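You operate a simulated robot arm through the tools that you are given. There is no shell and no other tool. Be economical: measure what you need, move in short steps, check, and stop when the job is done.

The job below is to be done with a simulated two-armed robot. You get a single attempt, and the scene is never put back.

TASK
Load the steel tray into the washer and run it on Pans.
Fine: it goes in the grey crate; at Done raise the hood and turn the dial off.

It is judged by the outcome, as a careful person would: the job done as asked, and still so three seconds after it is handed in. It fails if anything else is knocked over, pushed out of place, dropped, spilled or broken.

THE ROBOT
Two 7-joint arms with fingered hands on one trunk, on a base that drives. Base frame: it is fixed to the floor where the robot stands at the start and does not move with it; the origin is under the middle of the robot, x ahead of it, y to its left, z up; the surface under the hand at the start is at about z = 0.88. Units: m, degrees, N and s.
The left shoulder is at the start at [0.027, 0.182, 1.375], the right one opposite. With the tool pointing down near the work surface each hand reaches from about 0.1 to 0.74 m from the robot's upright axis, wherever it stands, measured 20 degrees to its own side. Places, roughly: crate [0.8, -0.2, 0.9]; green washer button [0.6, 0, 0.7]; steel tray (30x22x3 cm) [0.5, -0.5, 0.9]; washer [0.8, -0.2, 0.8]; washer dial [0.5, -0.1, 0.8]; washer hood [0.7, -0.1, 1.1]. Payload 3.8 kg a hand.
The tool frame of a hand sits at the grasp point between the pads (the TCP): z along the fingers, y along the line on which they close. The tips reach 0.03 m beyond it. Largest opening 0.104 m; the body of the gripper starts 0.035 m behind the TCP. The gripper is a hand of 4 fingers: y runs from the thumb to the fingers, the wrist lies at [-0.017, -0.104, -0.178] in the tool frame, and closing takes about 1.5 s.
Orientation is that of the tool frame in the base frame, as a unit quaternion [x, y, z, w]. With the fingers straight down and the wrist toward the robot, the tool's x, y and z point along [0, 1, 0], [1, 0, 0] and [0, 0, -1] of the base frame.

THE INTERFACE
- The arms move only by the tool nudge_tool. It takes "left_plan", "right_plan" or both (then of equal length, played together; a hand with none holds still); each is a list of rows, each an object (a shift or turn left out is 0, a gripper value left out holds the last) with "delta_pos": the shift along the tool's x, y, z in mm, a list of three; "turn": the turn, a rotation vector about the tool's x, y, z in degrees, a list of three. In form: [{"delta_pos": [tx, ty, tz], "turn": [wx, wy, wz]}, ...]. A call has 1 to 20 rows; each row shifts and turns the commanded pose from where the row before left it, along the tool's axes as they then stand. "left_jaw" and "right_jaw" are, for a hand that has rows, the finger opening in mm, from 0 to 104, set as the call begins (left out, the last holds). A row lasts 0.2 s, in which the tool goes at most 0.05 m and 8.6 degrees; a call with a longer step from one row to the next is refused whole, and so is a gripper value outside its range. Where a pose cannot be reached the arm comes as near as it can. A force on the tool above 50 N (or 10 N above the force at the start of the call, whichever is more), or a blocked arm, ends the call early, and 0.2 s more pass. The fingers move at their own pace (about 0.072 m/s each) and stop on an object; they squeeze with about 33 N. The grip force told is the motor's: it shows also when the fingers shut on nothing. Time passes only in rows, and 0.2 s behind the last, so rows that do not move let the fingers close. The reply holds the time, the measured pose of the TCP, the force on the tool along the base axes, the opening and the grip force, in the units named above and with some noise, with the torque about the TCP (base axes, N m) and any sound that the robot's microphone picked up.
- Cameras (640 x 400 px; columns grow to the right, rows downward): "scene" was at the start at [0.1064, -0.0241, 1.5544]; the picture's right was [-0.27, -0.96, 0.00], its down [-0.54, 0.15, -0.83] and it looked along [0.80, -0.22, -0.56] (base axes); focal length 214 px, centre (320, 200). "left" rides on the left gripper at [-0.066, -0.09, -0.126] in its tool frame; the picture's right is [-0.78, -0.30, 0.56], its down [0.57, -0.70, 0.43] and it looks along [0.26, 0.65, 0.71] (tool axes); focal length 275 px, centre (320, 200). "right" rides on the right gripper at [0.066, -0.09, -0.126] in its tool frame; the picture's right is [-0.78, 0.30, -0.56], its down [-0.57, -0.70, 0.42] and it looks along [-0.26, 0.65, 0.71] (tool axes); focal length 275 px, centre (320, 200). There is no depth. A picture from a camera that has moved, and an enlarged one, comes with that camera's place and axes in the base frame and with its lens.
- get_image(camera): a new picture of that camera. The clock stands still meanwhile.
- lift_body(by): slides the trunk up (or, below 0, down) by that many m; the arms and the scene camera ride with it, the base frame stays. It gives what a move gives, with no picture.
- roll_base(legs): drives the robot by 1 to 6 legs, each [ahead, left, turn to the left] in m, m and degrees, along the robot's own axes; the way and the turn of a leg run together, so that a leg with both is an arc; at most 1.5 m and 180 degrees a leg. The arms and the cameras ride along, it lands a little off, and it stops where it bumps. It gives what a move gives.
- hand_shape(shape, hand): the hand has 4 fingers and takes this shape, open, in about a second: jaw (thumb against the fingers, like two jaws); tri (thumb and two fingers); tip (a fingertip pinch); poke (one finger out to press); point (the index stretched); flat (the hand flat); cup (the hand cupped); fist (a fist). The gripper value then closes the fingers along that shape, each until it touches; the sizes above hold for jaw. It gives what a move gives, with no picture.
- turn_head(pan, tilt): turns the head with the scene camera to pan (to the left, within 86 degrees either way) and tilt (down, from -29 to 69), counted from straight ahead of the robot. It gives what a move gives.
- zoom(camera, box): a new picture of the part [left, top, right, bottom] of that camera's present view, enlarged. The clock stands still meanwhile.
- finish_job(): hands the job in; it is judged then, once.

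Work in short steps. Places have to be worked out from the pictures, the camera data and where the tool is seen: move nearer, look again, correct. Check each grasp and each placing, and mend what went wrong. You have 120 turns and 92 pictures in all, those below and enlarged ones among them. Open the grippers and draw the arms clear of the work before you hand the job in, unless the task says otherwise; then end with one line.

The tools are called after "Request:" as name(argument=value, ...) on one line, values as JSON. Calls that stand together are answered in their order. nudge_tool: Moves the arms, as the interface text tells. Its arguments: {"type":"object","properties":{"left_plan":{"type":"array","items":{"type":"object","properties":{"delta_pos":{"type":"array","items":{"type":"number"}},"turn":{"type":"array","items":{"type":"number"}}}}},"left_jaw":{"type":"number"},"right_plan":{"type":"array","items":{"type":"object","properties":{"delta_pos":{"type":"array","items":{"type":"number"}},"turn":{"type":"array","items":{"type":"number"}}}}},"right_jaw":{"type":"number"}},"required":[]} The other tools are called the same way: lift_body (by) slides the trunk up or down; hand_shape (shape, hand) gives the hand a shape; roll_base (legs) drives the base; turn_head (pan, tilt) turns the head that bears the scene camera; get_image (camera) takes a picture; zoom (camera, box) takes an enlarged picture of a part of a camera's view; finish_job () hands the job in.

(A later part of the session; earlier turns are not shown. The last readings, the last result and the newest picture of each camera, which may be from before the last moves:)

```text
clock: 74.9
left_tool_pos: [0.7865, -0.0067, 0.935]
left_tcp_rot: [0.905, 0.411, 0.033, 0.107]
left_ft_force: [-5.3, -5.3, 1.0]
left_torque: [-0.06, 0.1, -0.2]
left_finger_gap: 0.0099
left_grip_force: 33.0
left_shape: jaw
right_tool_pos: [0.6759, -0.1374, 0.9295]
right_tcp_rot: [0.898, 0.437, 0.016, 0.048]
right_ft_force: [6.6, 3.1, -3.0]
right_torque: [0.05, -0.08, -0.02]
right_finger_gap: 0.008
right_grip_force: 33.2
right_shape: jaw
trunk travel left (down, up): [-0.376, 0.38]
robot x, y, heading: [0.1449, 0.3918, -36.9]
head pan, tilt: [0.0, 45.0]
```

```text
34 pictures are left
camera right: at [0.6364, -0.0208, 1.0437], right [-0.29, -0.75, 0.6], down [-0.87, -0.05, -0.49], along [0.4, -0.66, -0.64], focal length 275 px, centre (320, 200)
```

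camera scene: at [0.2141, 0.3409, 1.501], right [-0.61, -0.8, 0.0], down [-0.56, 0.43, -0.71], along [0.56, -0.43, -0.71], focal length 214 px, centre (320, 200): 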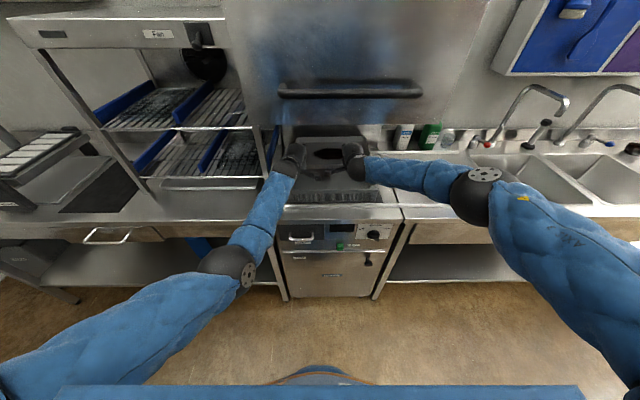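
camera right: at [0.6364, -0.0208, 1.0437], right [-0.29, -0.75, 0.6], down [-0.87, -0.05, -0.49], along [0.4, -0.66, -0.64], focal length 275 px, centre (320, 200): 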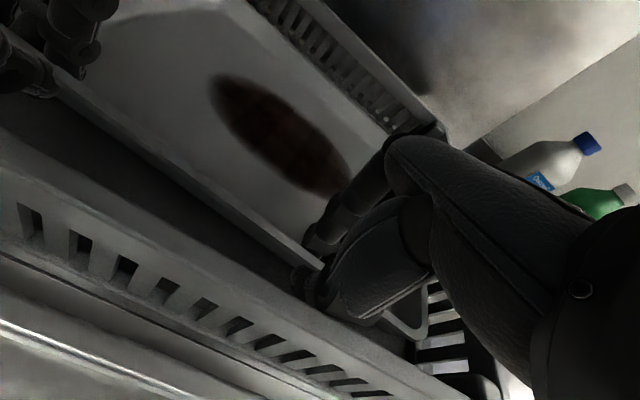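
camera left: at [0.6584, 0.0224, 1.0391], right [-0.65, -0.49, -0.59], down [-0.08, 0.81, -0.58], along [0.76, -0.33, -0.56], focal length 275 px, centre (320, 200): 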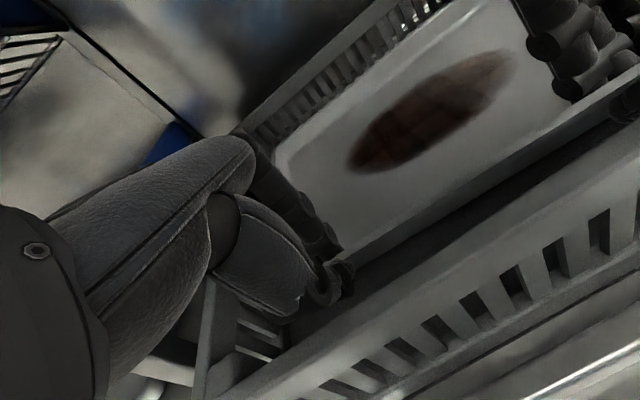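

Well inside. One more centimetre down to feel contact, then release narrowly.

Request:
lift_body(by=-0.01)

Request:
nudge_tool(left_plan=[{}, {}, {}], right_plan=[{}, {}, {}], left_jaw=36, right_jaw=36)

Request:
zoom(camera="scene", box=[220, 90, 400, 210])

```text
clock: 75.5
left_tool_pos: [0.7863, -0.007, 0.9278]
left_tcp_rot: [0.904, 0.411, 0.034, 0.11]
left_ft_force: [-7.6, -4.6, 11.8]
left_torque: [0.01, 0.09, -0.25]
left_finger_gap: 0.0099
left_grip_force: 32.7
left_shape: jaw
right_tool_pos: [0.6753, -0.1373, 0.9212]
right_tcp_rot: [0.898, 0.438, 0.016, 0.049]
right_ft_force: [10.4, 1.7, -1.6]
right_torque: [0.09, -0.21, -0.05]
right_finger_gap: 0.0082
right_grip_force: 33.0
right_shape: jaw
trunk travel left (down, up): [-0.366, 0.39]
robot x, y, heading: [0.1485, 0.3924, -37.3]
head pan, tilt: [0.0, 45.0]
```

```text
clock: 76.3
left_tool_pos: [0.7861, -0.0028, 0.9236]
left_tcp_rot: [0.904, 0.413, 0.034, 0.105]
left_ft_force: [1.2, -0.3, 2.5]
left_torque: [0.02, 0.04, -0.04]
left_finger_gap: 0.0352
left_grip_force: 0.0
left_shape: jaw
right_tool_pos: [0.6749, -0.1388, 0.9195]
right_tcp_rot: [0.899, 0.435, 0.015, 0.051]
right_ft_force: [2.8, -3.9, 9.6]
right_torque: [0.18, 0.18, 0.06]
right_finger_gap: 0.0343
right_grip_force: 0.0
right_shape: jaw
trunk travel left (down, up): [-0.366, 0.39]
robot x, y, heading: [0.149, 0.3921, -37.4]
head pan, tilt: [0.0, 45.0]
```

```text
3.33 times, centred on (310, 150) of scene
camera zoom: at [0.2509, 0.3119, 1.3784], right [-0.6, -0.8, 0.0], down [-0.56, 0.43, -0.71], along [0.56, -0.43, -0.71], focal length 715 px, centre (353, 367)
```

zoom: 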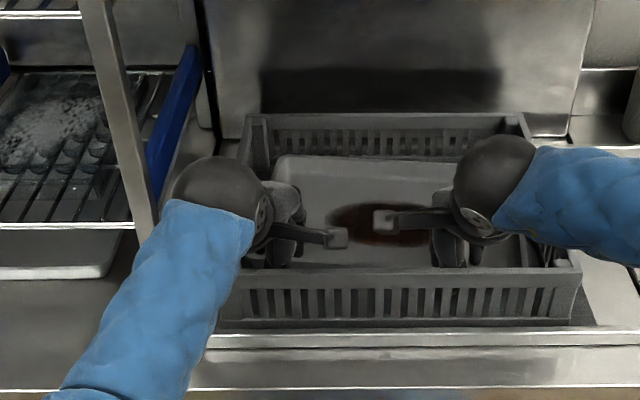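

Released with the tray lying in the crate. I raise the trunk 8.5 cm (staying below the hood), then drive back.

Request:
lift_body(by=0.088)

Request:
roll_base(legs=[[-0.3, 0, 0]])

Request:
turn_head(pan=0, tilt=30)

Request:
get_image(camera="scene")

```text
clock: 77.5
left_tool_pos: [0.7871, -0.0049, 1.0113]
left_tcp_rot: [0.904, 0.412, 0.035, 0.106]
left_ft_force: [0.4, -0.1, -0.7]
left_torque: [-0.03, 0.0, 0.0]
left_finger_gap: 0.0358
left_grip_force: 0.0
left_shape: jaw
right_tool_pos: [0.6739, -0.1387, 1.0058]
right_tcp_rot: [0.898, 0.438, 0.014, 0.048]
right_ft_force: [0.3, 0.0, -1.0]
right_torque: [0.0, -0.03, 0.03]
right_finger_gap: 0.0359
right_grip_force: 0.1
right_shape: jaw
trunk travel left (down, up): [-0.454, 0.302]
robot x, y, heading: [0.1459, 0.3912, -37.4]
head pan, tilt: [0.0, 45.0]
```

```text
clock: 79.6
left_tool_pos: [0.5427, 0.1795, 1.0134]
left_tcp_rot: [0.904, 0.412, 0.035, 0.106]
left_ft_force: [0.0, 0.9, -0.4]
left_torque: [0.0, -0.02, 0.0]
left_finger_gap: 0.0359
left_grip_force: 0.0
left_shape: jaw
right_tool_pos: [0.4312, 0.047, 1.0076]
right_tcp_rot: [0.898, 0.437, 0.015, 0.05]
right_ft_force: [0.5, 0.1, 0.9]
right_torque: [0.0, -0.03, 0.0]
right_finger_gap: 0.0357
right_grip_force: 0.1
right_shape: jaw
trunk travel left (down, up): [-0.454, 0.302]
robot x, y, heading: [-0.0997, 0.5767, -37.4]
head pan, tilt: [0.0, 45.0]
```

```text
clock: 80.4
left_tool_pos: [0.5427, 0.1785, 1.0117]
left_tcp_rot: [0.905, 0.411, 0.034, 0.106]
left_ft_force: [0.1, 0.2, 0.2]
left_torque: [0.03, -0.01, -0.01]
left_finger_gap: 0.0356
left_grip_force: 0.1
left_shape: jaw
right_tool_pos: [0.4322, 0.0464, 1.007]
right_tcp_rot: [0.898, 0.437, 0.015, 0.049]
right_ft_force: [0.2, -0.4, -0.3]
right_torque: [-0.01, 0.01, 0.01]
right_finger_gap: 0.0358
right_grip_force: 0.1
right_shape: jaw
trunk travel left (down, up): [-0.454, 0.302]
robot x, y, heading: [-0.0926, 0.5785, -37.0]
head pan, tilt: [0.0, 30.0]
```

```text
32 pictures are left
camera scene: at [-0.0013, 0.5033, 1.4894], right [-0.6, -0.8, 0.0], down [-0.4, 0.3, -0.87], along [0.69, -0.52, -0.5], focal length 214 px, centre (320, 200)
```

scene: 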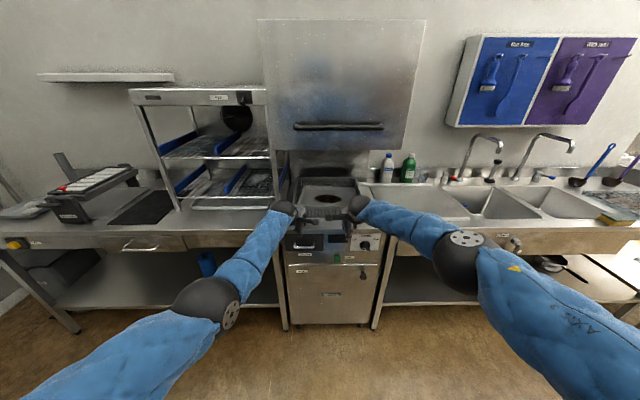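

I zoom on the crate and panel.

Request:
zoom(camera="scene", box=[270, 150, 410, 290])

```text
2.86 times, centred on (340, 220) of scene
camera zoom: at [-0.0013, 0.5033, 1.4894], right [-0.6, -0.8, 0.0], down [-0.4, 0.3, -0.87], along [0.69, -0.52, -0.5], focal length 613 px, centre (263, 143)
```

zoom: 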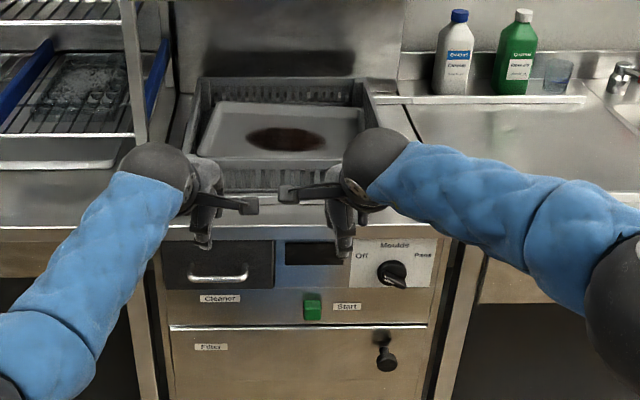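

The tray lies flat in the grey crate. Next the hood must come down: I retract both hands, raise the trunk and level the left hand again.

Request:
nudge_tool(left_plan=[{"delta_pos": [18, -33, -7]}, {"delta_pos": [18, -33, -7]}, {"delta_pos": [18, -33, -7]}, {"delta_pos": [18, -33, -7]}, {"delta_pos": [18, -33, -7]}, {"turn": [-8.2, 0, 0]}, {"turn": [-8.2, 0, 0]}, {"turn": [-8.2, 0, 0]}, {"turn": [-8.2, 0, 0]}, {"turn": [-8.2, 0, 0]}, {"turn": [-8.2, 0, 0]}, {"turn": [-8.2, 0, 0]}, {"turn": [-8.2, 0, 0]}, {}], right_plan=[{"delta_pos": [-28, -35, 0]}, {"delta_pos": [-28, -35, 0]}, {"delta_pos": [-28, -35, 0]}, {"delta_pos": [-28, -35, 0]}, {"delta_pos": [-28, -35, 0]}, {"delta_pos": [-28, 0, 0]}, {}, {}, {}, {}, {}, {}, {}, {}], left_jaw=104)

Request:
lift_body(by=0.25)

Request:
zoom(camera="scene", box=[330, 220, 400, 270])

Request:
get_image(camera="scene")

```text
clock: 83.4
left_tool_pos: [0.4762, 0.3559, 1.0073]
left_tcp_rot: [0.702, 0.328, 0.252, 0.58]
left_ft_force: [-0.1, 0.6, 0.5]
left_torque: [-0.02, 0.01, -0.01]
left_finger_gap: 0.1037
left_grip_force: 0.1
left_shape: jaw
right_tool_pos: [0.192, 0.0239, 0.9914]
right_tcp_rot: [0.898, 0.437, 0.015, 0.049]
right_ft_force: [-0.6, -0.5, 0.0]
right_torque: [-0.04, 0.02, -0.03]
right_finger_gap: 0.0358
right_grip_force: 0.0
right_shape: jaw
trunk travel left (down, up): [-0.454, 0.302]
robot x, y, heading: [-0.1, 0.5755, -37.2]
head pan, tilt: [0.0, 30.0]
```

```text
clock: 86.0
left_tool_pos: [0.4759, 0.3583, 1.2574]
left_tcp_rot: [0.703, 0.327, 0.251, 0.579]
left_ft_force: [0.3, -0.3, 0.5]
left_torque: [-0.01, -0.02, 0.01]
left_finger_gap: 0.104
left_grip_force: 0.1
left_shape: jaw
right_tool_pos: [0.19, 0.0221, 1.2417]
right_tcp_rot: [0.898, 0.436, 0.016, 0.049]
right_ft_force: [-0.1, 0.1, -0.3]
right_torque: [0.03, 0.04, -0.01]
right_finger_gap: 0.0358
right_grip_force: 0.2
right_shape: jaw
trunk travel left (down, up): [-0.704, 0.052]
robot x, y, heading: [-0.1016, 0.5781, -37.3]
head pan, tilt: [0.0, 30.0]
```

```text
8.00 times, centred on (365, 245) of scene
camera zoom: at [-0.0161, 0.5145, 1.74], right [-0.6, -0.8, 0.0], down [-0.4, 0.3, -0.87], along [0.69, -0.52, -0.5], focal length 1716 px, centre (-40, -160)
```

zoom: 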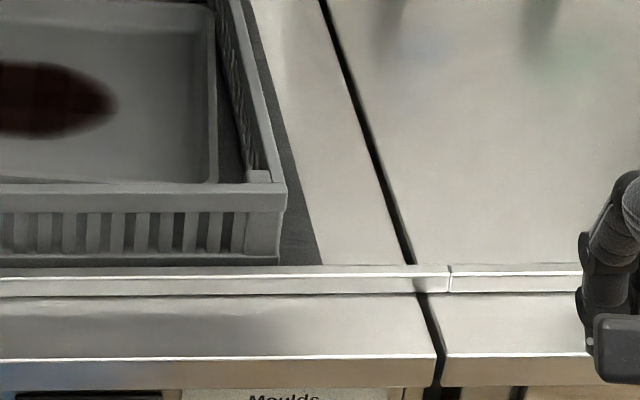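

```text
29 pictures are left
camera scene: at [-0.0161, 0.5145, 1.74], right [-0.6, -0.8, 0.0], down [-0.4, 0.3, -0.87], along [0.69, -0.52, -0.5], focal length 214 px, centre (320, 200)
```

scene: 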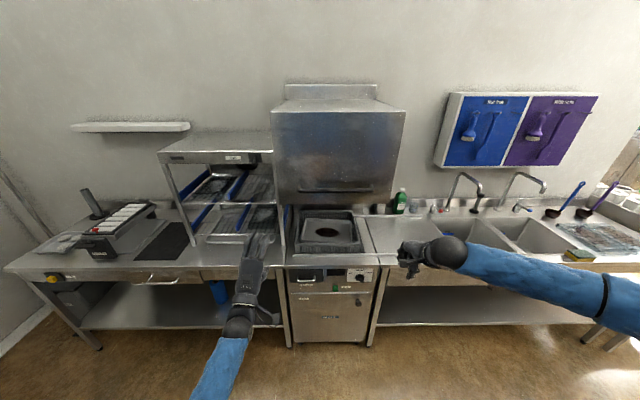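

I drive right 0.25 and forward 0.18 and raise the trunk 5 cm, lining the left hand up with the raised handle.

Request:
lift_body(by=0.05)

Request:
roll_base(legs=[[0, -0.25, 0], [0.17, 0, 0]])

Request:
nudge_tool(left_plan=[{"delta_pos": [0, 14, -3]}, {"delta_pos": [0, 14, -3]}, {}])

Request:
turn_head(pan=0, tilt=42)

Request:
get_image(camera="scene")

Request:
get_image(camera="left")

```text
clock: 86.9
left_tool_pos: [0.4762, 0.3571, 1.3076]
left_tcp_rot: [0.703, 0.328, 0.252, 0.579]
left_ft_force: [0.6, -0.6, -0.1]
left_torque: [-0.04, -0.02, 0.02]
left_finger_gap: 0.1038
left_grip_force: 0.0
left_shape: jaw
right_tool_pos: [0.1904, 0.0216, 1.2908]
right_tcp_rot: [0.898, 0.436, 0.015, 0.049]
right_ft_force: [0.0, -0.7, 0.2]
right_torque: [0.04, 0.01, 0.03]
right_finger_gap: 0.0357
right_grip_force: 0.0
right_shape: jaw
trunk travel left (down, up): [-0.754, 0.002]
robot x, y, heading: [-0.0979, 0.5753, -37.0]
head pan, tilt: [0.0, 30.0]
```

```text
clock: 89.8
left_tool_pos: [0.4647, 0.0596, 1.3083]
left_tcp_rot: [0.701, 0.329, 0.253, 0.579]
left_ft_force: [0.6, 1.2, -0.4]
left_torque: [0.01, 0.0, 0.03]
left_finger_gap: 0.1036
left_grip_force: 0.1
left_shape: jaw
right_tool_pos: [0.1813, -0.2779, 1.2933]
right_tcp_rot: [0.897, 0.439, 0.016, 0.05]
right_ft_force: [0.2, 0.0, 0.3]
right_torque: [0.06, -0.01, -0.01]
right_finger_gap: 0.0359
right_grip_force: 0.0
right_shape: jaw
trunk travel left (down, up): [-0.754, 0.002]
robot x, y, heading: [-0.1128, 0.2761, -37.1]
head pan, tilt: [0.0, 30.0]
```

```text
clock: 90.5
left_tool_pos: [0.465, 0.0591, 1.3348]
left_tcp_rot: [0.702, 0.33, 0.253, 0.578]
left_ft_force: [-0.8, 0.0, -0.7]
left_torque: [0.03, -0.01, -0.04]
left_finger_gap: 0.1038
left_grip_force: 0.1
left_shape: jaw
right_tool_pos: [0.1825, -0.28, 1.2925]
right_tcp_rot: [0.897, 0.439, 0.015, 0.048]
right_ft_force: [0.6, -0.2, -0.1]
right_torque: [0.01, 0.0, 0.01]
right_finger_gap: 0.0358
right_grip_force: 0.1
right_shape: jaw
trunk travel left (down, up): [-0.754, 0.002]
robot x, y, heading: [-0.1096, 0.273, -36.8]
head pan, tilt: [0.0, 30.0]
```

```text
clock: 91.3
left_tool_pos: [0.4661, 0.06, 1.3355]
left_tcp_rot: [0.702, 0.329, 0.252, 0.578]
left_ft_force: [-0.6, 0.0, -0.9]
left_torque: [-0.01, 0.03, 0.01]
left_finger_gap: 0.1037
left_grip_force: 0.2
left_shape: jaw
right_tool_pos: [0.1812, -0.2773, 1.2921]
right_tcp_rot: [0.897, 0.438, 0.016, 0.049]
right_ft_force: [0.1, -0.2, -1.0]
right_torque: [0.0, 0.0, 0.0]
right_finger_gap: 0.0357
right_grip_force: 0.0
right_shape: jaw
trunk travel left (down, up): [-0.754, 0.002]
robot x, y, heading: [-0.1108, 0.2748, -37.0]
head pan, tilt: [0.0, 42.0]
```

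```text
28 pictures are left
camera scene: at [-0.0339, 0.2182, 1.7718], right [-0.6, -0.8, 0.0], down [-0.53, 0.4, -0.74], along [0.59, -0.45, -0.67], focal length 214 px, centre (320, 200)
```

scene: 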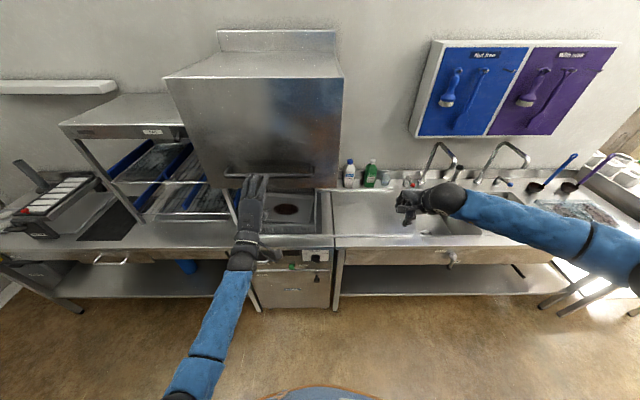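

```text
27 pictures are left
camera left: at [0.314, 0.1008, 1.2746], right [-0.15, -0.91, -0.38], down [0.57, 0.24, -0.79], along [0.81, -0.33, 0.48], focal length 275 px, centre (320, 200)
```

left: 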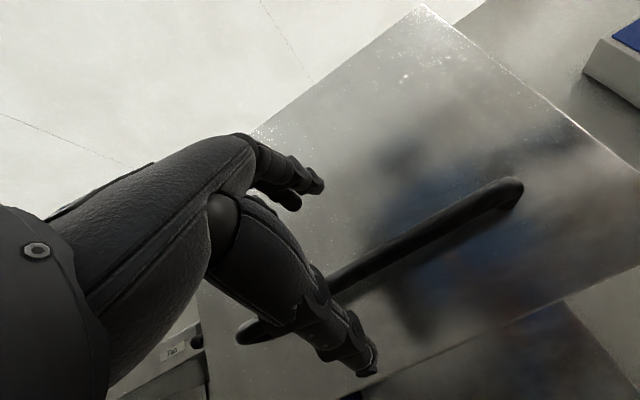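

Lined up. Advance 113 mm and grip.

Request:
nudge_tool(left_plan=[{"delta_pos": [0, 6.4, 27.5]}, {"delta_pos": [0, 6.4, 27.5]}, {"delta_pos": [0, 6.4, 27.5]}, {"delta_pos": [0, 6.4, 27.5]}, {}])

Request:
nudge_tool(left_plan=[{}, {}, {}, {}, {}, {}, {}], left_jaw=0)

Request:
get_image(camera="left")

```text
clock: 92.5
left_tool_pos: [0.5495, -0.0154, 1.3385]
left_tcp_rot: [0.702, 0.33, 0.252, 0.578]
left_ft_force: [0.0, -0.6, 0.0]
left_torque: [0.02, -0.02, 0.0]
left_finger_gap: 0.1039
left_grip_force: 0.1
left_shape: jaw
right_tool_pos: [0.1818, -0.2779, 1.2922]
right_tcp_rot: [0.897, 0.439, 0.015, 0.049]
right_ft_force: [0.0, -0.4, 0.2]
right_torque: [-0.02, 0.01, -0.01]
right_finger_gap: 0.0358
right_grip_force: 0.2
right_shape: jaw
trunk travel left (down, up): [-0.754, 0.002]
robot x, y, heading: [-0.114, 0.2768, -37.0]
head pan, tilt: [0.0, 42.0]
```

```text
clock: 94.1
left_tool_pos: [0.5516, -0.0171, 1.3369]
left_tcp_rot: [0.703, 0.33, 0.253, 0.577]
left_ft_force: [3.9, -3.3, -5.9]
left_torque: [-0.07, -0.01, 0.03]
left_finger_gap: 0.0055
left_grip_force: 32.6
left_shape: jaw
right_tool_pos: [0.1836, -0.2795, 1.2905]
right_tcp_rot: [0.897, 0.439, 0.016, 0.048]
right_ft_force: [0.7, 0.1, -0.3]
right_torque: [0.03, 0.0, -0.03]
right_finger_gap: 0.0361
right_grip_force: 0.1
right_shape: jaw
trunk travel left (down, up): [-0.754, 0.002]
robot x, y, heading: [-0.1124, 0.2761, -37.0]
head pan, tilt: [0.0, 42.0]
```

```text
26 pictures are left
camera left: at [0.4011, 0.0245, 1.2764], right [-0.15, -0.91, -0.38], down [0.57, 0.24, -0.79], along [0.81, -0.34, 0.48], focal length 275 px, centre (320, 200)
```

left: 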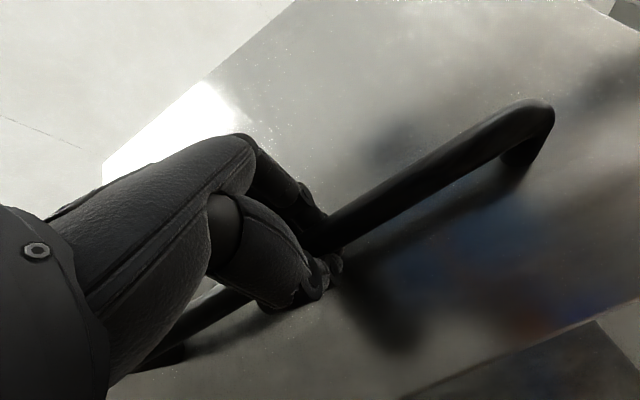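

The bar is enclosed by the hand. I lower the trunk 0.2 m, then the rest.

Request:
lift_body(by=-0.2)

Request:
lift_body(by=-0.15)

Request:
get_image(camera="scene")

```text
clock: 96.3
left_tool_pos: [0.5511, -0.0158, 1.1366]
left_tcp_rot: [0.704, 0.33, 0.252, 0.577]
left_ft_force: [7.8, -11.3, 3.2]
left_torque: [-0.04, -0.12, -0.08]
left_finger_gap: 0.0049
left_grip_force: 33.1
left_shape: jaw
right_tool_pos: [0.1829, -0.2801, 1.0917]
right_tcp_rot: [0.897, 0.439, 0.014, 0.048]
right_ft_force: [0.8, 0.7, 0.2]
right_torque: [0.04, -0.02, -0.02]
right_finger_gap: 0.036
right_grip_force: 0.0
right_shape: jaw
trunk travel left (down, up): [-0.554, 0.202]
robot x, y, heading: [-0.1119, 0.274, -36.8]
head pan, tilt: [0.0, 42.0]
```

```text
clock: 98.0
left_tool_pos: [0.551, -0.0163, 0.9865]
left_tcp_rot: [0.705, 0.329, 0.251, 0.576]
left_ft_force: [9.7, -14.2, 0.5]
left_torque: [-0.03, -0.07, -0.03]
left_finger_gap: 0.005
left_grip_force: 32.2
left_shape: jaw
right_tool_pos: [0.1825, -0.2801, 0.9408]
right_tcp_rot: [0.897, 0.439, 0.015, 0.048]
right_ft_force: [0.0, -0.2, 0.1]
right_torque: [-0.01, -0.01, 0.02]
right_finger_gap: 0.0358
right_grip_force: 0.0
right_shape: jaw
trunk travel left (down, up): [-0.404, 0.352]
robot x, y, heading: [-0.1129, 0.2729, -37.1]
head pan, tilt: [0.0, 42.0]
```

```text
25 pictures are left
camera scene: at [-0.0081, 0.1979, 1.4207], right [-0.6, -0.8, 0.0], down [-0.54, 0.4, -0.74], along [0.59, -0.45, -0.67], focal length 214 px, centre (320, 200)
```

scene: 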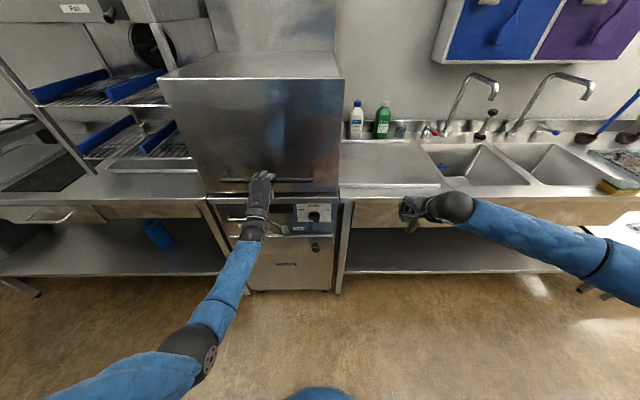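

Nearly shut; press 15 mm further.

Request:
lift_body(by=-0.015)

Request:
zoom(camera="scene", box=[190, 150, 350, 260])

```text
clock: 98.6
left_tool_pos: [0.5519, -0.0155, 0.9714]
left_tcp_rot: [0.702, 0.329, 0.252, 0.579]
left_ft_force: [11.8, -13.7, 7.9]
left_torque: [-0.01, -0.06, -0.07]
left_finger_gap: 0.0046
left_grip_force: 32.8
left_shape: jaw
right_tool_pos: [0.1824, -0.2789, 0.9269]
right_tcp_rot: [0.897, 0.439, 0.015, 0.05]
right_ft_force: [0.5, 0.2, 0.0]
right_torque: [0.0, 0.03, 0.01]
right_finger_gap: 0.0359
right_grip_force: 0.0
right_shape: jaw
trunk travel left (down, up): [-0.389, 0.367]
robot x, y, heading: [-0.1094, 0.2753, -37.2]
head pan, tilt: [0.0, 42.0]
```

```text
3.64 times, centred on (270, 205) of scene
camera zoom: at [-0.0057, 0.1959, 1.4056], right [-0.6, -0.8, 0.0], down [-0.54, 0.4, -0.74], along [0.59, -0.45, -0.67], focal length 780 px, centre (502, 182)
```

zoom: 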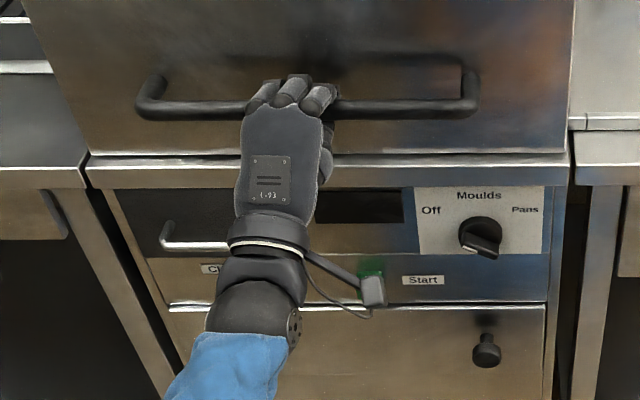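

Force is starting to rise; press 8 mm more to confirm it's seated, then release.

Request:
lift_body(by=-0.008)

Request:
nudge_tool(left_plan=[{}, {}, {}, {}, {}, {}], left_jaw=104)

Request:
nudge_tool(left_plan=[{"delta_pos": [0, 0, -30]}, {"delta_pos": [0, 0, -40]}, {"delta_pos": [0, 0, -40]}, {}])

Request:
zoom(camera="scene", box=[190, 150, 350, 260])

```text
clock: 99.2
left_tool_pos: [0.5517, -0.0151, 0.9714]
left_tcp_rot: [0.7, 0.327, 0.253, 0.582]
left_ft_force: [12.0, -12.9, 20.7]
left_torque: [0.01, -0.12, -0.04]
left_finger_gap: 0.0043
left_grip_force: 33.0
left_shape: jaw
right_tool_pos: [0.1802, -0.2789, 0.9179]
right_tcp_rot: [0.897, 0.44, 0.015, 0.048]
right_ft_force: [-0.1, 0.8, 0.7]
right_torque: [0.02, 0.01, 0.01]
right_finger_gap: 0.036
right_grip_force: 0.0
right_shape: jaw
trunk travel left (down, up): [-0.381, 0.375]
robot x, y, heading: [-0.111, 0.2749, -36.9]
head pan, tilt: [0.0, 42.0]
```

```text
clock: 100.6
left_tool_pos: [0.5517, -0.0143, 0.9673]
left_tcp_rot: [0.702, 0.329, 0.252, 0.579]
left_ft_force: [-0.3, -0.4, -0.8]
left_torque: [-0.01, -0.02, 0.01]
left_finger_gap: 0.1035
left_grip_force: 0.1
left_shape: jaw
right_tool_pos: [0.182, -0.2783, 0.9176]
right_tcp_rot: [0.897, 0.439, 0.015, 0.049]
right_ft_force: [0.3, 0.3, -0.3]
right_torque: [0.03, 0.01, -0.01]
right_finger_gap: 0.0358
right_grip_force: 0.1
right_shape: jaw
trunk travel left (down, up): [-0.381, 0.375]
robot x, y, heading: [-0.1096, 0.2731, -37.3]
head pan, tilt: [0.0, 42.0]
```

```text
clock: 101.6
left_tool_pos: [0.469, 0.0577, 0.9864]
left_tcp_rot: [0.702, 0.329, 0.253, 0.579]
left_ft_force: [0.2, 0.0, 0.0]
left_torque: [-0.04, 0.0, -0.01]
left_finger_gap: 0.1035
left_grip_force: 0.1
left_shape: jaw
right_tool_pos: [0.182, -0.2776, 0.919]
right_tcp_rot: [0.897, 0.439, 0.016, 0.049]
right_ft_force: [-0.1, 0.1, 0.4]
right_torque: [0.0, -0.01, 0.01]
right_finger_gap: 0.0358
right_grip_force: 0.1
right_shape: jaw
trunk travel left (down, up): [-0.381, 0.375]
robot x, y, heading: [-0.1085, 0.276, -37.2]
head pan, tilt: [0.0, 42.0]
```

```text
3.64 times, centred on (270, 205) of scene
camera zoom: at [-0.0043, 0.1958, 1.3976], right [-0.6, -0.8, 0.0], down [-0.53, 0.4, -0.74], along [0.59, -0.45, -0.67], focal length 780 px, centre (502, 182)
```

zoom: 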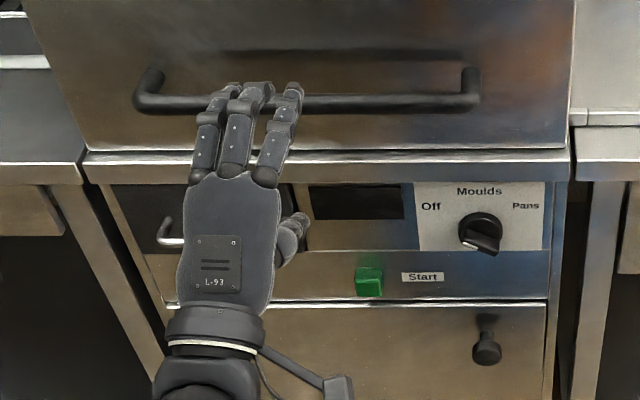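

Hood closed. Zoom on the dial and button for precise places and the dial's direction.

Request:
zoom(camera="scene", box=[280, 196, 344, 236])

```text
10.00 times, centred on (312, 216) of scene
camera zoom: at [-0.0043, 0.1958, 1.3976], right [-0.6, -0.8, 0.0], down [-0.53, 0.4, -0.74], along [0.59, -0.45, -0.67], focal length 2145 px, centre (400, 40)
```

zoom: 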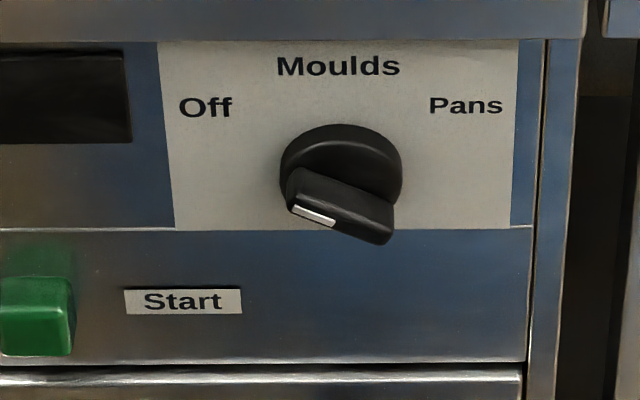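

The dial points to Off (upper left); Pans is ~120° clockwise. Dial centre ≈ u 0.485, v 0.045, z 0.783 (washer frame). I park the left hand further left and level the right hand to point forward.

Request:
nudge_tool(left_plan=[{"delta_pos": [30, 8, -35]}, {"delta_pos": [40, 10, 0]}, {"delta_pos": [40, 10, 0]}, {"delta_pos": [40, 10, 0]}, {}, {}, {}, {}, {}, {}, {}], right_plan=[{"turn": [-8.4, 0, 0]}, {"turn": [-8.4, 0, 0]}, {"turn": [-8.4, 0, 0]}, {"turn": [-8.4, 0, 0]}, {"turn": [-8.4, 0, 0]}, {"turn": [-8.4, 0, 0]}, {"turn": [-8.4, 0, 0]}, {"turn": [-8.4, 0, 0]}, {"turn": [-8.4, 0, 0]}, {"turn": [-8.4, 0, 0]}, {}], right_jaw=80)

```text
clock: 104.0
left_tool_pos: [0.5504, 0.1908, 1.0277]
left_tcp_rot: [0.702, 0.33, 0.253, 0.578]
left_ft_force: [0.1, -0.2, 0.6]
left_torque: [-0.01, -0.02, 0.02]
left_finger_gap: 0.1036
left_grip_force: 0.1
left_shape: jaw
right_tool_pos: [0.1551, -0.2881, 0.9182]
right_tcp_rot: [0.866, 0.464, 0.1, 0.161]
right_ft_force: [0.3, -0.1, 0.0]
right_torque: [-0.03, 0.01, 0.0]
right_finger_gap: 0.0797
right_grip_force: 0.1
right_shape: jaw
right hand out of reach, approached as far as the arm can: row 2, 3, 4, 5, 6, 7, 8, 9, 10
trunk travel left (down, up): [-0.381, 0.375]
robot x, y, heading: [-0.1127, 0.2726, -36.9]
head pan, tilt: [0.0, 42.0]
```

The right arm can't level in its elbow-out posture, so I restore it and use the left hand: pitch level and roll −150°, the natural start for a clockwise turn with the left hand.

Request:
nudge_tool(left_plan=[{"turn": [-6.5, 0, 0]}, {"turn": [-6.5, 0, 0]}, {"turn": [0, 0, -8.4]}, {"turn": [0, 0, -8.4]}, {"turn": [0, 0, -8.4]}, {"turn": [0, 0, -8.4]}, {"turn": [0, 0, -8.4]}, {"turn": [0, 0, -8.4]}, {"turn": [0, 0, -8.4]}, {"turn": [0, 0, -8.4]}, {"turn": [0, 0, -8.4]}, {"turn": [0, 0, -8.4]}, {"turn": [0, 0, -8.4]}, {"turn": [0, 0, -8.4]}, {"turn": [0, 0, -8.4]}, {"turn": [0, 0, -8.4]}, {"turn": [0, 0, -8.4]}, {"turn": [0, 0, -8.4]}, {"turn": [0, 0, -8.4]}, {"turn": [0, 0, -8.4]}], right_plan=[{"turn": [8.4, 0, 0]}, {"turn": [8.4, 0, 0]}, {"turn": [8.4, 0, 0]}, {"turn": [8.4, 0, 0]}, {"turn": [8.4, 0, 0]}, {"turn": [8.4, 0, 0]}, {"turn": [8.4, 0, 0]}, {"turn": [8.4, 0, 0]}, {"turn": [8.4, 0, 0]}, {"turn": [8.4, 0, 0]}, {}, {}, {}, {}, {}, {}, {}, {}, {}, {}])

Request:
get_image(camera="scene")

```text
clock: 106.1
left_tool_pos: [0.5781, 0.2315, 1.0477]
left_tcp_rot: [0.439, 0.551, -0.015, 0.709]
left_ft_force: [-1.0, 1.1, 1.2]
left_torque: [-0.02, 0.02, -0.01]
left_finger_gap: 0.1038
left_grip_force: 0.1
left_shape: jaw
right_tool_pos: [0.1564, -0.2872, 0.9192]
right_tcp_rot: [0.773, 0.424, -0.214, -0.42]
right_ft_force: [-0.6, -0.3, 1.0]
right_torque: [0.01, -0.03, -0.01]
right_finger_gap: 0.0798
right_grip_force: 0.1
right_shape: jaw
right hand out of reach, approached as far as the arm can: row 10
trunk travel left (down, up): [-0.381, 0.375]
robot x, y, heading: [-0.1123, 0.2758, -36.8]
head pan, tilt: [0.0, 42.0]
stopped in row 10 (left hand): the arm was blocked; the commanded pose is now the measured one
```

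```text
21 pictures are left
camera scene: at [-0.0047, 0.1964, 1.3977], right [-0.6, -0.8, 0.0], down [-0.53, 0.4, -0.74], along [0.59, -0.45, -0.67], focal length 214 px, centre (320, 200)
```

scene: 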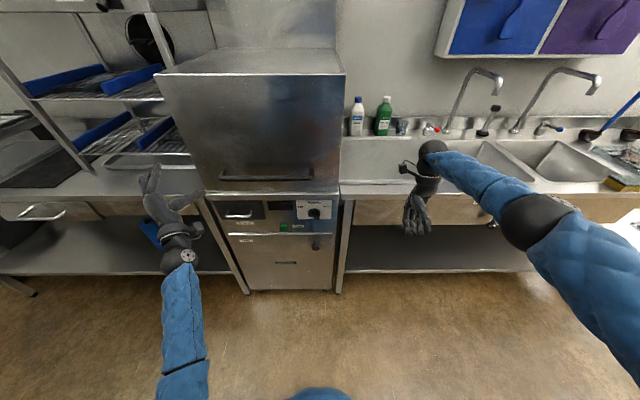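

The left arm can't roll that far, so I'll instead use one finger (poke) to push the dial's wing around and press Start. First restore both hands' orientations and set the left hand to poke.

Request:
nudge_tool(left_plan=[{"turn": [1.7, 0.6, 7.3]}, {"turn": [1.7, 0.6, 7.3]}, {"turn": [1.7, 0.6, 7.3]}, {"turn": [1.7, 0.6, 7.3]}, {"turn": [1.7, 0.6, 7.3]}, {"turn": [1.7, 0.6, 7.3]}, {"turn": [1.7, 0.6, 7.3]}, {}, {}], right_plan=[{"turn": [-7.7, 0, 0.6]}, {"turn": [-7.7, 0, 0.6]}, {"turn": [-7.7, 0, 0.6]}, {"turn": [-7.7, 0, 0.6]}, {"turn": [-7.7, 0, 0.6]}, {"turn": [-7.7, 0, 0.6]}, {"turn": [-7.7, 0, 0.6]}, {"turn": [-7.7, 0, 0.6]}, {}])

Request:
hand_shape(hand="left", shape="poke")

Request:
get_image(camera="left")

Request:
get_image(camera="scene")

```text
clock: 108.1
left_tool_pos: [0.5771, 0.2309, 1.0469]
left_tcp_rot: [0.703, 0.329, 0.253, 0.577]
left_ft_force: [0.1, -0.1, 0.6]
left_torque: [-0.01, -0.01, -0.02]
left_finger_gap: 0.1037
left_grip_force: 0.1
left_shape: jaw
right_tool_pos: [0.1568, -0.2875, 0.9183]
right_tcp_rot: [0.895, 0.443, 0.017, 0.044]
right_ft_force: [0.2, -0.4, 1.1]
right_torque: [0.01, -0.02, -0.03]
right_finger_gap: 0.0795
right_grip_force: 0.1
right_shape: jaw
trunk travel left (down, up): [-0.381, 0.375]
robot x, y, heading: [-0.1129, 0.2738, -37.0]
head pan, tilt: [0.0, 42.0]
```

```text
clock: 109.0
left_tool_pos: [0.5764, 0.232, 1.0459]
left_tcp_rot: [0.703, 0.328, 0.253, 0.578]
left_ft_force: [-1.6, -0.5, -0.5]
left_torque: [-0.01, 0.0, -0.02]
left_finger_gap: 0.0
left_grip_force: 0.0
left_shape: poke
right_tool_pos: [0.1556, -0.2877, 0.9195]
right_tcp_rot: [0.895, 0.443, 0.017, 0.043]
right_ft_force: [0.4, 0.3, 0.1]
right_torque: [-0.01, 0.02, -0.01]
right_finger_gap: 0.0795
right_grip_force: 0.0
right_shape: jaw
trunk travel left (down, up): [-0.381, 0.375]
robot x, y, heading: [-0.1125, 0.2724, -36.8]
head pan, tilt: [0.0, 42.0]
```

```text
20 pictures are left
camera left: at [0.4267, 0.2729, 0.985], right [-0.15, -0.91, -0.38], down [0.57, 0.24, -0.79], along [0.81, -0.34, 0.48], focal length 275 px, centre (320, 200)
```

left: 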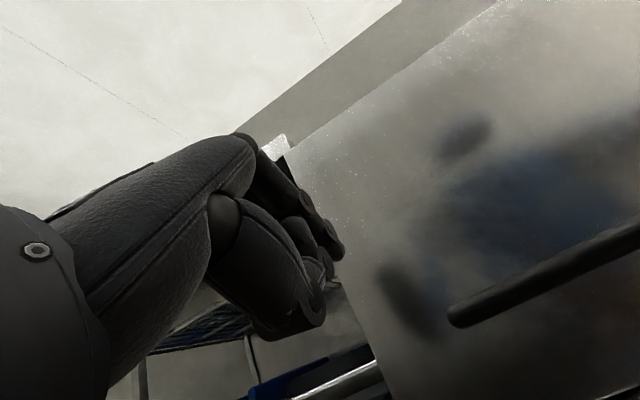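

```text
19 pictures are left
camera scene: at [-0.0048, 0.1963, 1.3977], right [-0.6, -0.8, 0.0], down [-0.53, 0.4, -0.74], along [0.59, -0.45, -0.67], focal length 214 px, centre (320, 200)
```

scene: 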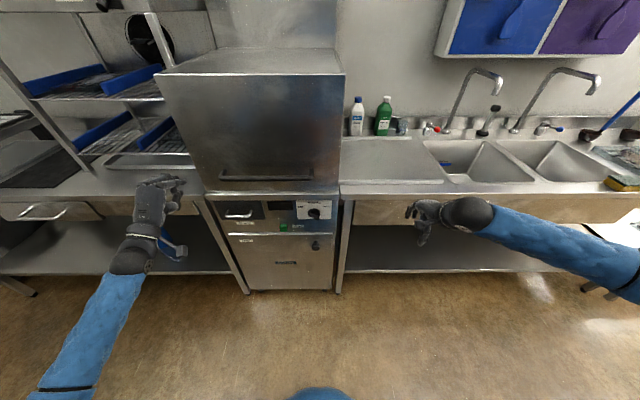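

The poke finger tip sits about 3 cm ahead of the TCP. I shift the base right 0.14, lower the trunk 0.2, and bring the fingertip in front-left-below the dial wing's pointer end, then look.

Request:
roll_base(legs=[[0, -0.14, 0]])

Request:
lift_body(by=-0.2)

Request:
nudge_tool(left_plan=[{"delta_pos": [-37, -12.4, 15]}, {"delta_pos": [-37, -12.4, 15]}, {"delta_pos": [-37, -12.4, 15]}, {"delta_pos": [-37, -12.4, 15]}, {"delta_pos": [-37, -12.4, 15]}, {}])

Request:
turn_head(pan=10, tilt=40)

Request:
get_image(camera="scene")

```text
clock: 110.4
left_tool_pos: [0.4919, 0.1136, 1.0459]
left_tcp_rot: [0.705, 0.327, 0.252, 0.577]
left_ft_force: [-0.5, 0.3, 0.1]
left_torque: [0.0, 0.0, 0.03]
left_finger_gap: 0.0
left_grip_force: 0.0
left_shape: poke
right_tool_pos: [0.0676, -0.4021, 0.9181]
right_tcp_rot: [0.897, 0.44, 0.018, 0.043]
right_ft_force: [-0.8, 0.1, -0.1]
right_torque: [0.02, -0.03, 0.01]
right_finger_gap: 0.0799
right_grip_force: 0.0
right_shape: jaw
trunk travel left (down, up): [-0.381, 0.375]
robot x, y, heading: [-0.1937, 0.1622, -37.6]
head pan, tilt: [0.0, 42.0]
```

```text
clock: 112.5
left_tool_pos: [0.4922, 0.1157, 0.8469]
left_tcp_rot: [0.703, 0.327, 0.252, 0.579]
left_ft_force: [0.9, -0.6, 0.5]
left_torque: [0.02, 0.01, 0.0]
left_finger_gap: 0.0001
left_grip_force: 0.1
left_shape: poke
right_tool_pos: [0.0692, -0.4009, 0.7197]
right_tcp_rot: [0.897, 0.44, 0.017, 0.045]
right_ft_force: [0.6, -0.6, 0.0]
right_torque: [0.0, -0.02, 0.02]
right_finger_gap: 0.0799
right_grip_force: 0.1
right_shape: jaw
trunk travel left (down, up): [-0.181, 0.575]
robot x, y, heading: [-0.1948, 0.1598, -37.2]
head pan, tilt: [0.0, 42.0]
```

```text
clock: 113.9
left_tool_pos: [0.4133, -0.0656, 0.7735]
left_tcp_rot: [0.703, 0.327, 0.252, 0.579]
left_ft_force: [-0.2, -0.4, 0.8]
left_torque: [0.01, 0.02, 0.03]
left_finger_gap: 0.0
left_grip_force: 0.0
left_shape: poke
right_tool_pos: [0.0689, -0.4001, 0.7182]
right_tcp_rot: [0.897, 0.44, 0.016, 0.043]
right_ft_force: [-0.2, -0.1, -0.1]
right_torque: [-0.02, 0.02, -0.05]
right_finger_gap: 0.0798
right_grip_force: 0.1
right_shape: jaw
trunk travel left (down, up): [-0.181, 0.575]
robot x, y, heading: [-0.195, 0.1656, -37.2]
head pan, tilt: [0.0, 42.0]
```

```text
clock: 114.7
left_tool_pos: [0.4135, -0.0661, 0.774]
left_tcp_rot: [0.704, 0.326, 0.251, 0.578]
left_ft_force: [0.4, 0.2, -0.4]
left_torque: [0.01, 0.0, -0.02]
left_finger_gap: 0.0
left_grip_force: 0.2
left_shape: poke
right_tool_pos: [0.0674, -0.4002, 0.7178]
right_tcp_rot: [0.897, 0.439, 0.016, 0.045]
right_ft_force: [0.8, -0.1, 0.0]
right_torque: [-0.03, -0.04, -0.01]
right_finger_gap: 0.0798
right_grip_force: 0.0
right_shape: jaw
trunk travel left (down, up): [-0.181, 0.575]
robot x, y, heading: [-0.1948, 0.1628, -37.1]
head pan, tilt: [10.0, 40.0]
```

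```text
18 pictures are left
camera scene: at [-0.0147, 0.0458, 1.1961], right [-0.46, -0.89, 0.0], down [-0.57, 0.3, -0.77], along [0.68, -0.35, -0.64], focal length 214 px, centre (320, 200)
```

scene: 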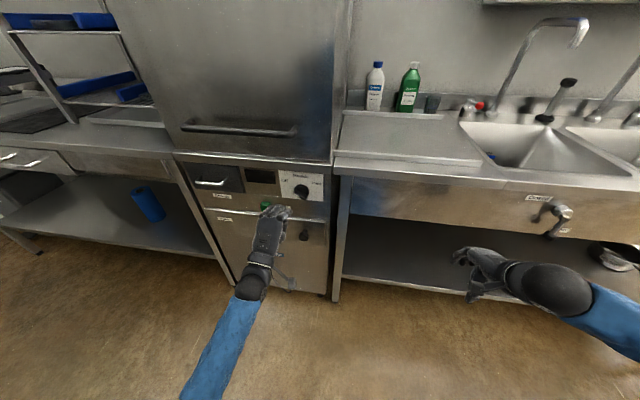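

Request:
zoom(camera="scene", box=[250, 160, 346, 220])

```text
6.67 times, centred on (298, 190) of scene
camera zoom: at [-0.0147, 0.0458, 1.1961], right [-0.46, -0.89, 0.0], down [-0.57, 0.3, -0.77], along [0.68, -0.35, -0.64], focal length 1430 px, centre (467, 267)
```

zoom: 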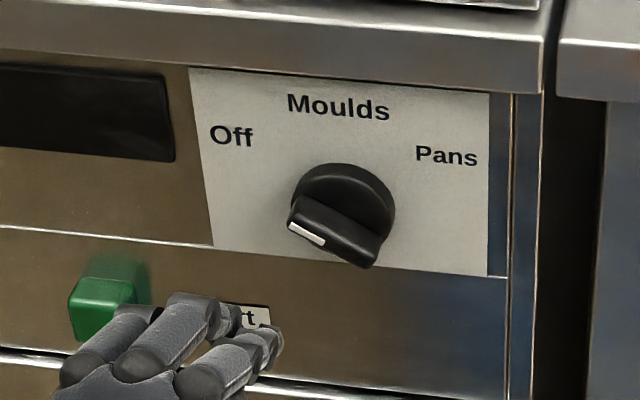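

Fingertip prediction matches the picture (dial centre u 0.485, v 0.046, z 0.784). I go left/below of the wing's pointer end and advance so the tip overlaps the wing.

Request:
nudge_tool(left_plan=[{"delta_pos": [16, -6.8, 1.5]}, {"delta_pos": [0, 4.5, 19.8]}, {"delta_pos": [0, 4.5, 19.8]}, {"delta_pos": [0, 4.5, 19.8]}, {}])

Request:
zoom(camera="scene", box=[250, 160, 346, 220])

```text
clock: 115.8
left_tool_pos: [0.4729, -0.0958, 0.7695]
left_tcp_rot: [0.704, 0.326, 0.251, 0.579]
left_ft_force: [0.0, -0.9, -0.3]
left_torque: [0.04, -0.05, -0.02]
left_finger_gap: 0.0001
left_grip_force: 0.0
left_shape: poke
right_tool_pos: [0.0687, -0.4012, 0.7176]
right_tcp_rot: [0.897, 0.44, 0.016, 0.044]
right_ft_force: [-0.2, -0.9, -0.2]
right_torque: [-0.03, -0.02, 0.01]
right_finger_gap: 0.08
right_grip_force: 0.0
right_shape: jaw
trunk travel left (down, up): [-0.181, 0.575]
robot x, y, heading: [-0.1942, 0.1627, -37.2]
head pan, tilt: [10.0, 40.0]
```

```text
6.67 times, centred on (298, 190) of scene
camera zoom: at [-0.0147, 0.0459, 1.1961], right [-0.46, -0.89, 0.0], down [-0.57, 0.3, -0.77], along [0.68, -0.35, -0.64], focal length 1430 px, centre (467, 267)
```

zoom: 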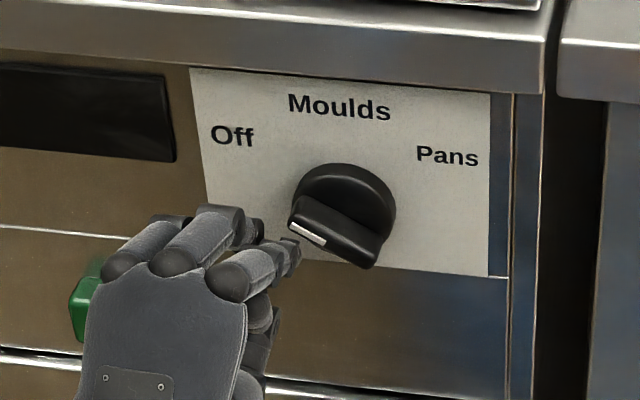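

Tip is just below the pointer end. I sweep it up and over to the right along an arc about the dial centre.

Request:
nudge_tool(left_plan=[{"delta_pos": [-2, 10.7, -2.4]}, {"delta_pos": [-0.4, 7.1, -1.6]}, {"delta_pos": [-1.9, 7, -1.6]}, {"delta_pos": [-4.2, 5.9, -1.3]}, {"delta_pos": [-6, 4.1, -0.9]}, {"delta_pos": [-7.2, 1.9, -0.4]}, {"delta_pos": [-7.3, -0.6, 0.1]}, {"delta_pos": [-3.5, -1.3, 0.3]}, {}])

Request:
zoom(camera="scene", box=[250, 160, 346, 220])

```text
clock: 117.8
left_tool_pos: [0.45, -0.1163, 0.8046]
left_tcp_rot: [0.704, 0.326, 0.251, 0.579]
left_ft_force: [0.6, -0.1, 0.6]
left_torque: [0.0, -0.01, 0.01]
left_finger_gap: 0.0
left_grip_force: 0.1
left_shape: poke
right_tool_pos: [0.0682, -0.4012, 0.7177]
right_tcp_rot: [0.897, 0.439, 0.016, 0.043]
right_ft_force: [0.6, -0.3, -0.2]
right_torque: [-0.01, 0.01, 0.0]
right_finger_gap: 0.0796
right_grip_force: 0.0
right_shape: jaw
trunk travel left (down, up): [-0.181, 0.575]
robot x, y, heading: [-0.1925, 0.1593, -37.5]
head pan, tilt: [10.0, 40.0]
```

```text
6.67 times, centred on (298, 190) of scene
camera zoom: at [-0.0147, 0.0459, 1.1961], right [-0.46, -0.89, 0.0], down [-0.57, 0.3, -0.77], along [0.68, -0.35, -0.64], focal length 1430 px, centre (467, 267)
```

zoom: 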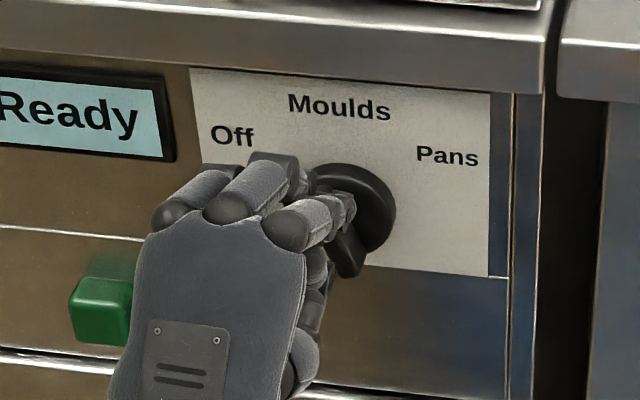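

The display shows "Ready" and the dial has moved to about Moulds. I back off to see its exact position.

Request:
nudge_tool(left_plan=[{"delta_pos": [0, -6, -27]}, {"delta_pos": [20, -20, -15]}, {}])

Request:
zoom(camera="scene", box=[250, 160, 346, 220])

```text
clock: 118.7
left_tool_pos: [0.4272, -0.0708, 0.7857]
left_tcp_rot: [0.704, 0.326, 0.251, 0.579]
left_ft_force: [-0.2, 0.5, 0.7]
left_torque: [0.02, 0.0, 0.0]
left_finger_gap: 0.0
left_grip_force: 0.0
left_shape: poke
right_tool_pos: [0.0694, -0.4002, 0.719]
right_tcp_rot: [0.897, 0.44, 0.018, 0.043]
right_ft_force: [0.0, 0.9, -0.4]
right_torque: [0.02, -0.01, -0.03]
right_finger_gap: 0.0799
right_grip_force: 0.2
right_shape: jaw
trunk travel left (down, up): [-0.181, 0.575]
robot x, y, heading: [-0.1928, 0.1659, -37.3]
head pan, tilt: [10.0, 40.0]
```

```text
6.67 times, centred on (298, 190) of scene
camera zoom: at [-0.0146, 0.0459, 1.1961], right [-0.46, -0.89, 0.0], down [-0.57, 0.3, -0.77], along [0.68, -0.35, -0.64], focal length 1430 px, centre (467, 267)
```

zoom: 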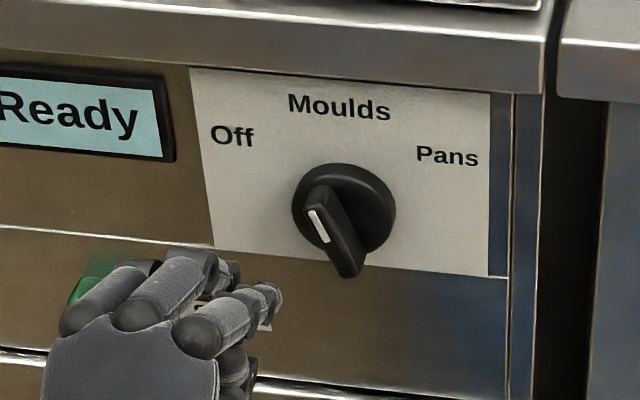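

The wing now points ~20° left of Moulds; the finger slid over its end (tip is ~5 mm further right than assumed). I re-engage deeper on its left side and sweep on to Pans with corrected offsets.

Request:
nudge_tool(left_plan=[{"delta_pos": [12.5, 6.8, -1.5]}, {"delta_pos": [0, 3.9, 17.4]}, {"delta_pos": [0, 3.9, 17.4]}, {"delta_pos": [0, 3.9, 17.4]}, {"delta_pos": [-9.5, 3, -0.7]}, {"delta_pos": [-3, 4.8, -1.1]}, {"delta_pos": [-4.9, 4, -0.9]}, {"delta_pos": [-6.1, 2, -0.5]}, {"delta_pos": [-6.4, 0, 0]}, {"delta_pos": [-3.1, -0.8, 0.2]}, {"delta_pos": [-2.9, -1.4, 0.3]}, {}])

Request:
nudge_tool(left_plan=[{"delta_pos": [0, -2, -27]}, {"delta_pos": [30, -18, -20]}, {}])

Request:
zoom(camera="scene", box=[250, 160, 346, 220])

```text
clock: 121.2
left_tool_pos: [0.4512, -0.1241, 0.807]
left_tcp_rot: [0.704, 0.326, 0.251, 0.579]
left_ft_force: [-0.7, 0.1, -0.3]
left_torque: [0.02, -0.01, 0.0]
left_finger_gap: 0.0
left_grip_force: 0.0
left_shape: poke
right_tool_pos: [0.068, -0.4005, 0.7181]
right_tcp_rot: [0.897, 0.44, 0.016, 0.043]
right_ft_force: [-1.0, -0.5, -0.2]
right_torque: [0.0, 0.04, 0.0]
right_finger_gap: 0.0796
right_grip_force: 0.1
right_shape: jaw
trunk travel left (down, up): [-0.181, 0.575]
robot x, y, heading: [-0.198, 0.1619, -37.6]
head pan, tilt: [10.0, 40.0]
```

```text
clock: 122.0
left_tool_pos: [0.4358, -0.0673, 0.7942]
left_tcp_rot: [0.704, 0.326, 0.25, 0.579]
left_ft_force: [-0.2, 0.2, 0.3]
left_torque: [0.0, -0.03, -0.01]
left_finger_gap: 0.0002
left_grip_force: 0.1
left_shape: poke
right_tool_pos: [0.0693, -0.4003, 0.7175]
right_tcp_rot: [0.897, 0.44, 0.016, 0.043]
right_ft_force: [0.3, -0.2, -0.1]
right_torque: [0.01, -0.01, -0.02]
right_finger_gap: 0.0799
right_grip_force: 0.0
right_shape: jaw
trunk travel left (down, up): [-0.181, 0.575]
robot x, y, heading: [-0.1924, 0.1619, -36.9]
head pan, tilt: [10.0, 40.0]
```

```text
6.67 times, centred on (298, 190) of scene
camera zoom: at [-0.0146, 0.0459, 1.1961], right [-0.46, -0.89, 0.0], down [-0.57, 0.3, -0.77], along [0.68, -0.35, -0.64], focal length 1430 px, centre (467, 267)
```

zoom: 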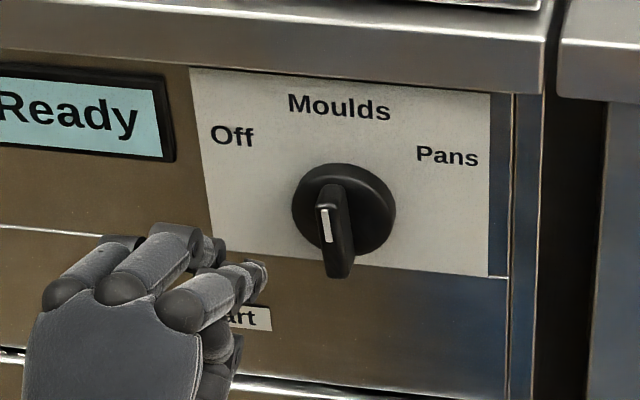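

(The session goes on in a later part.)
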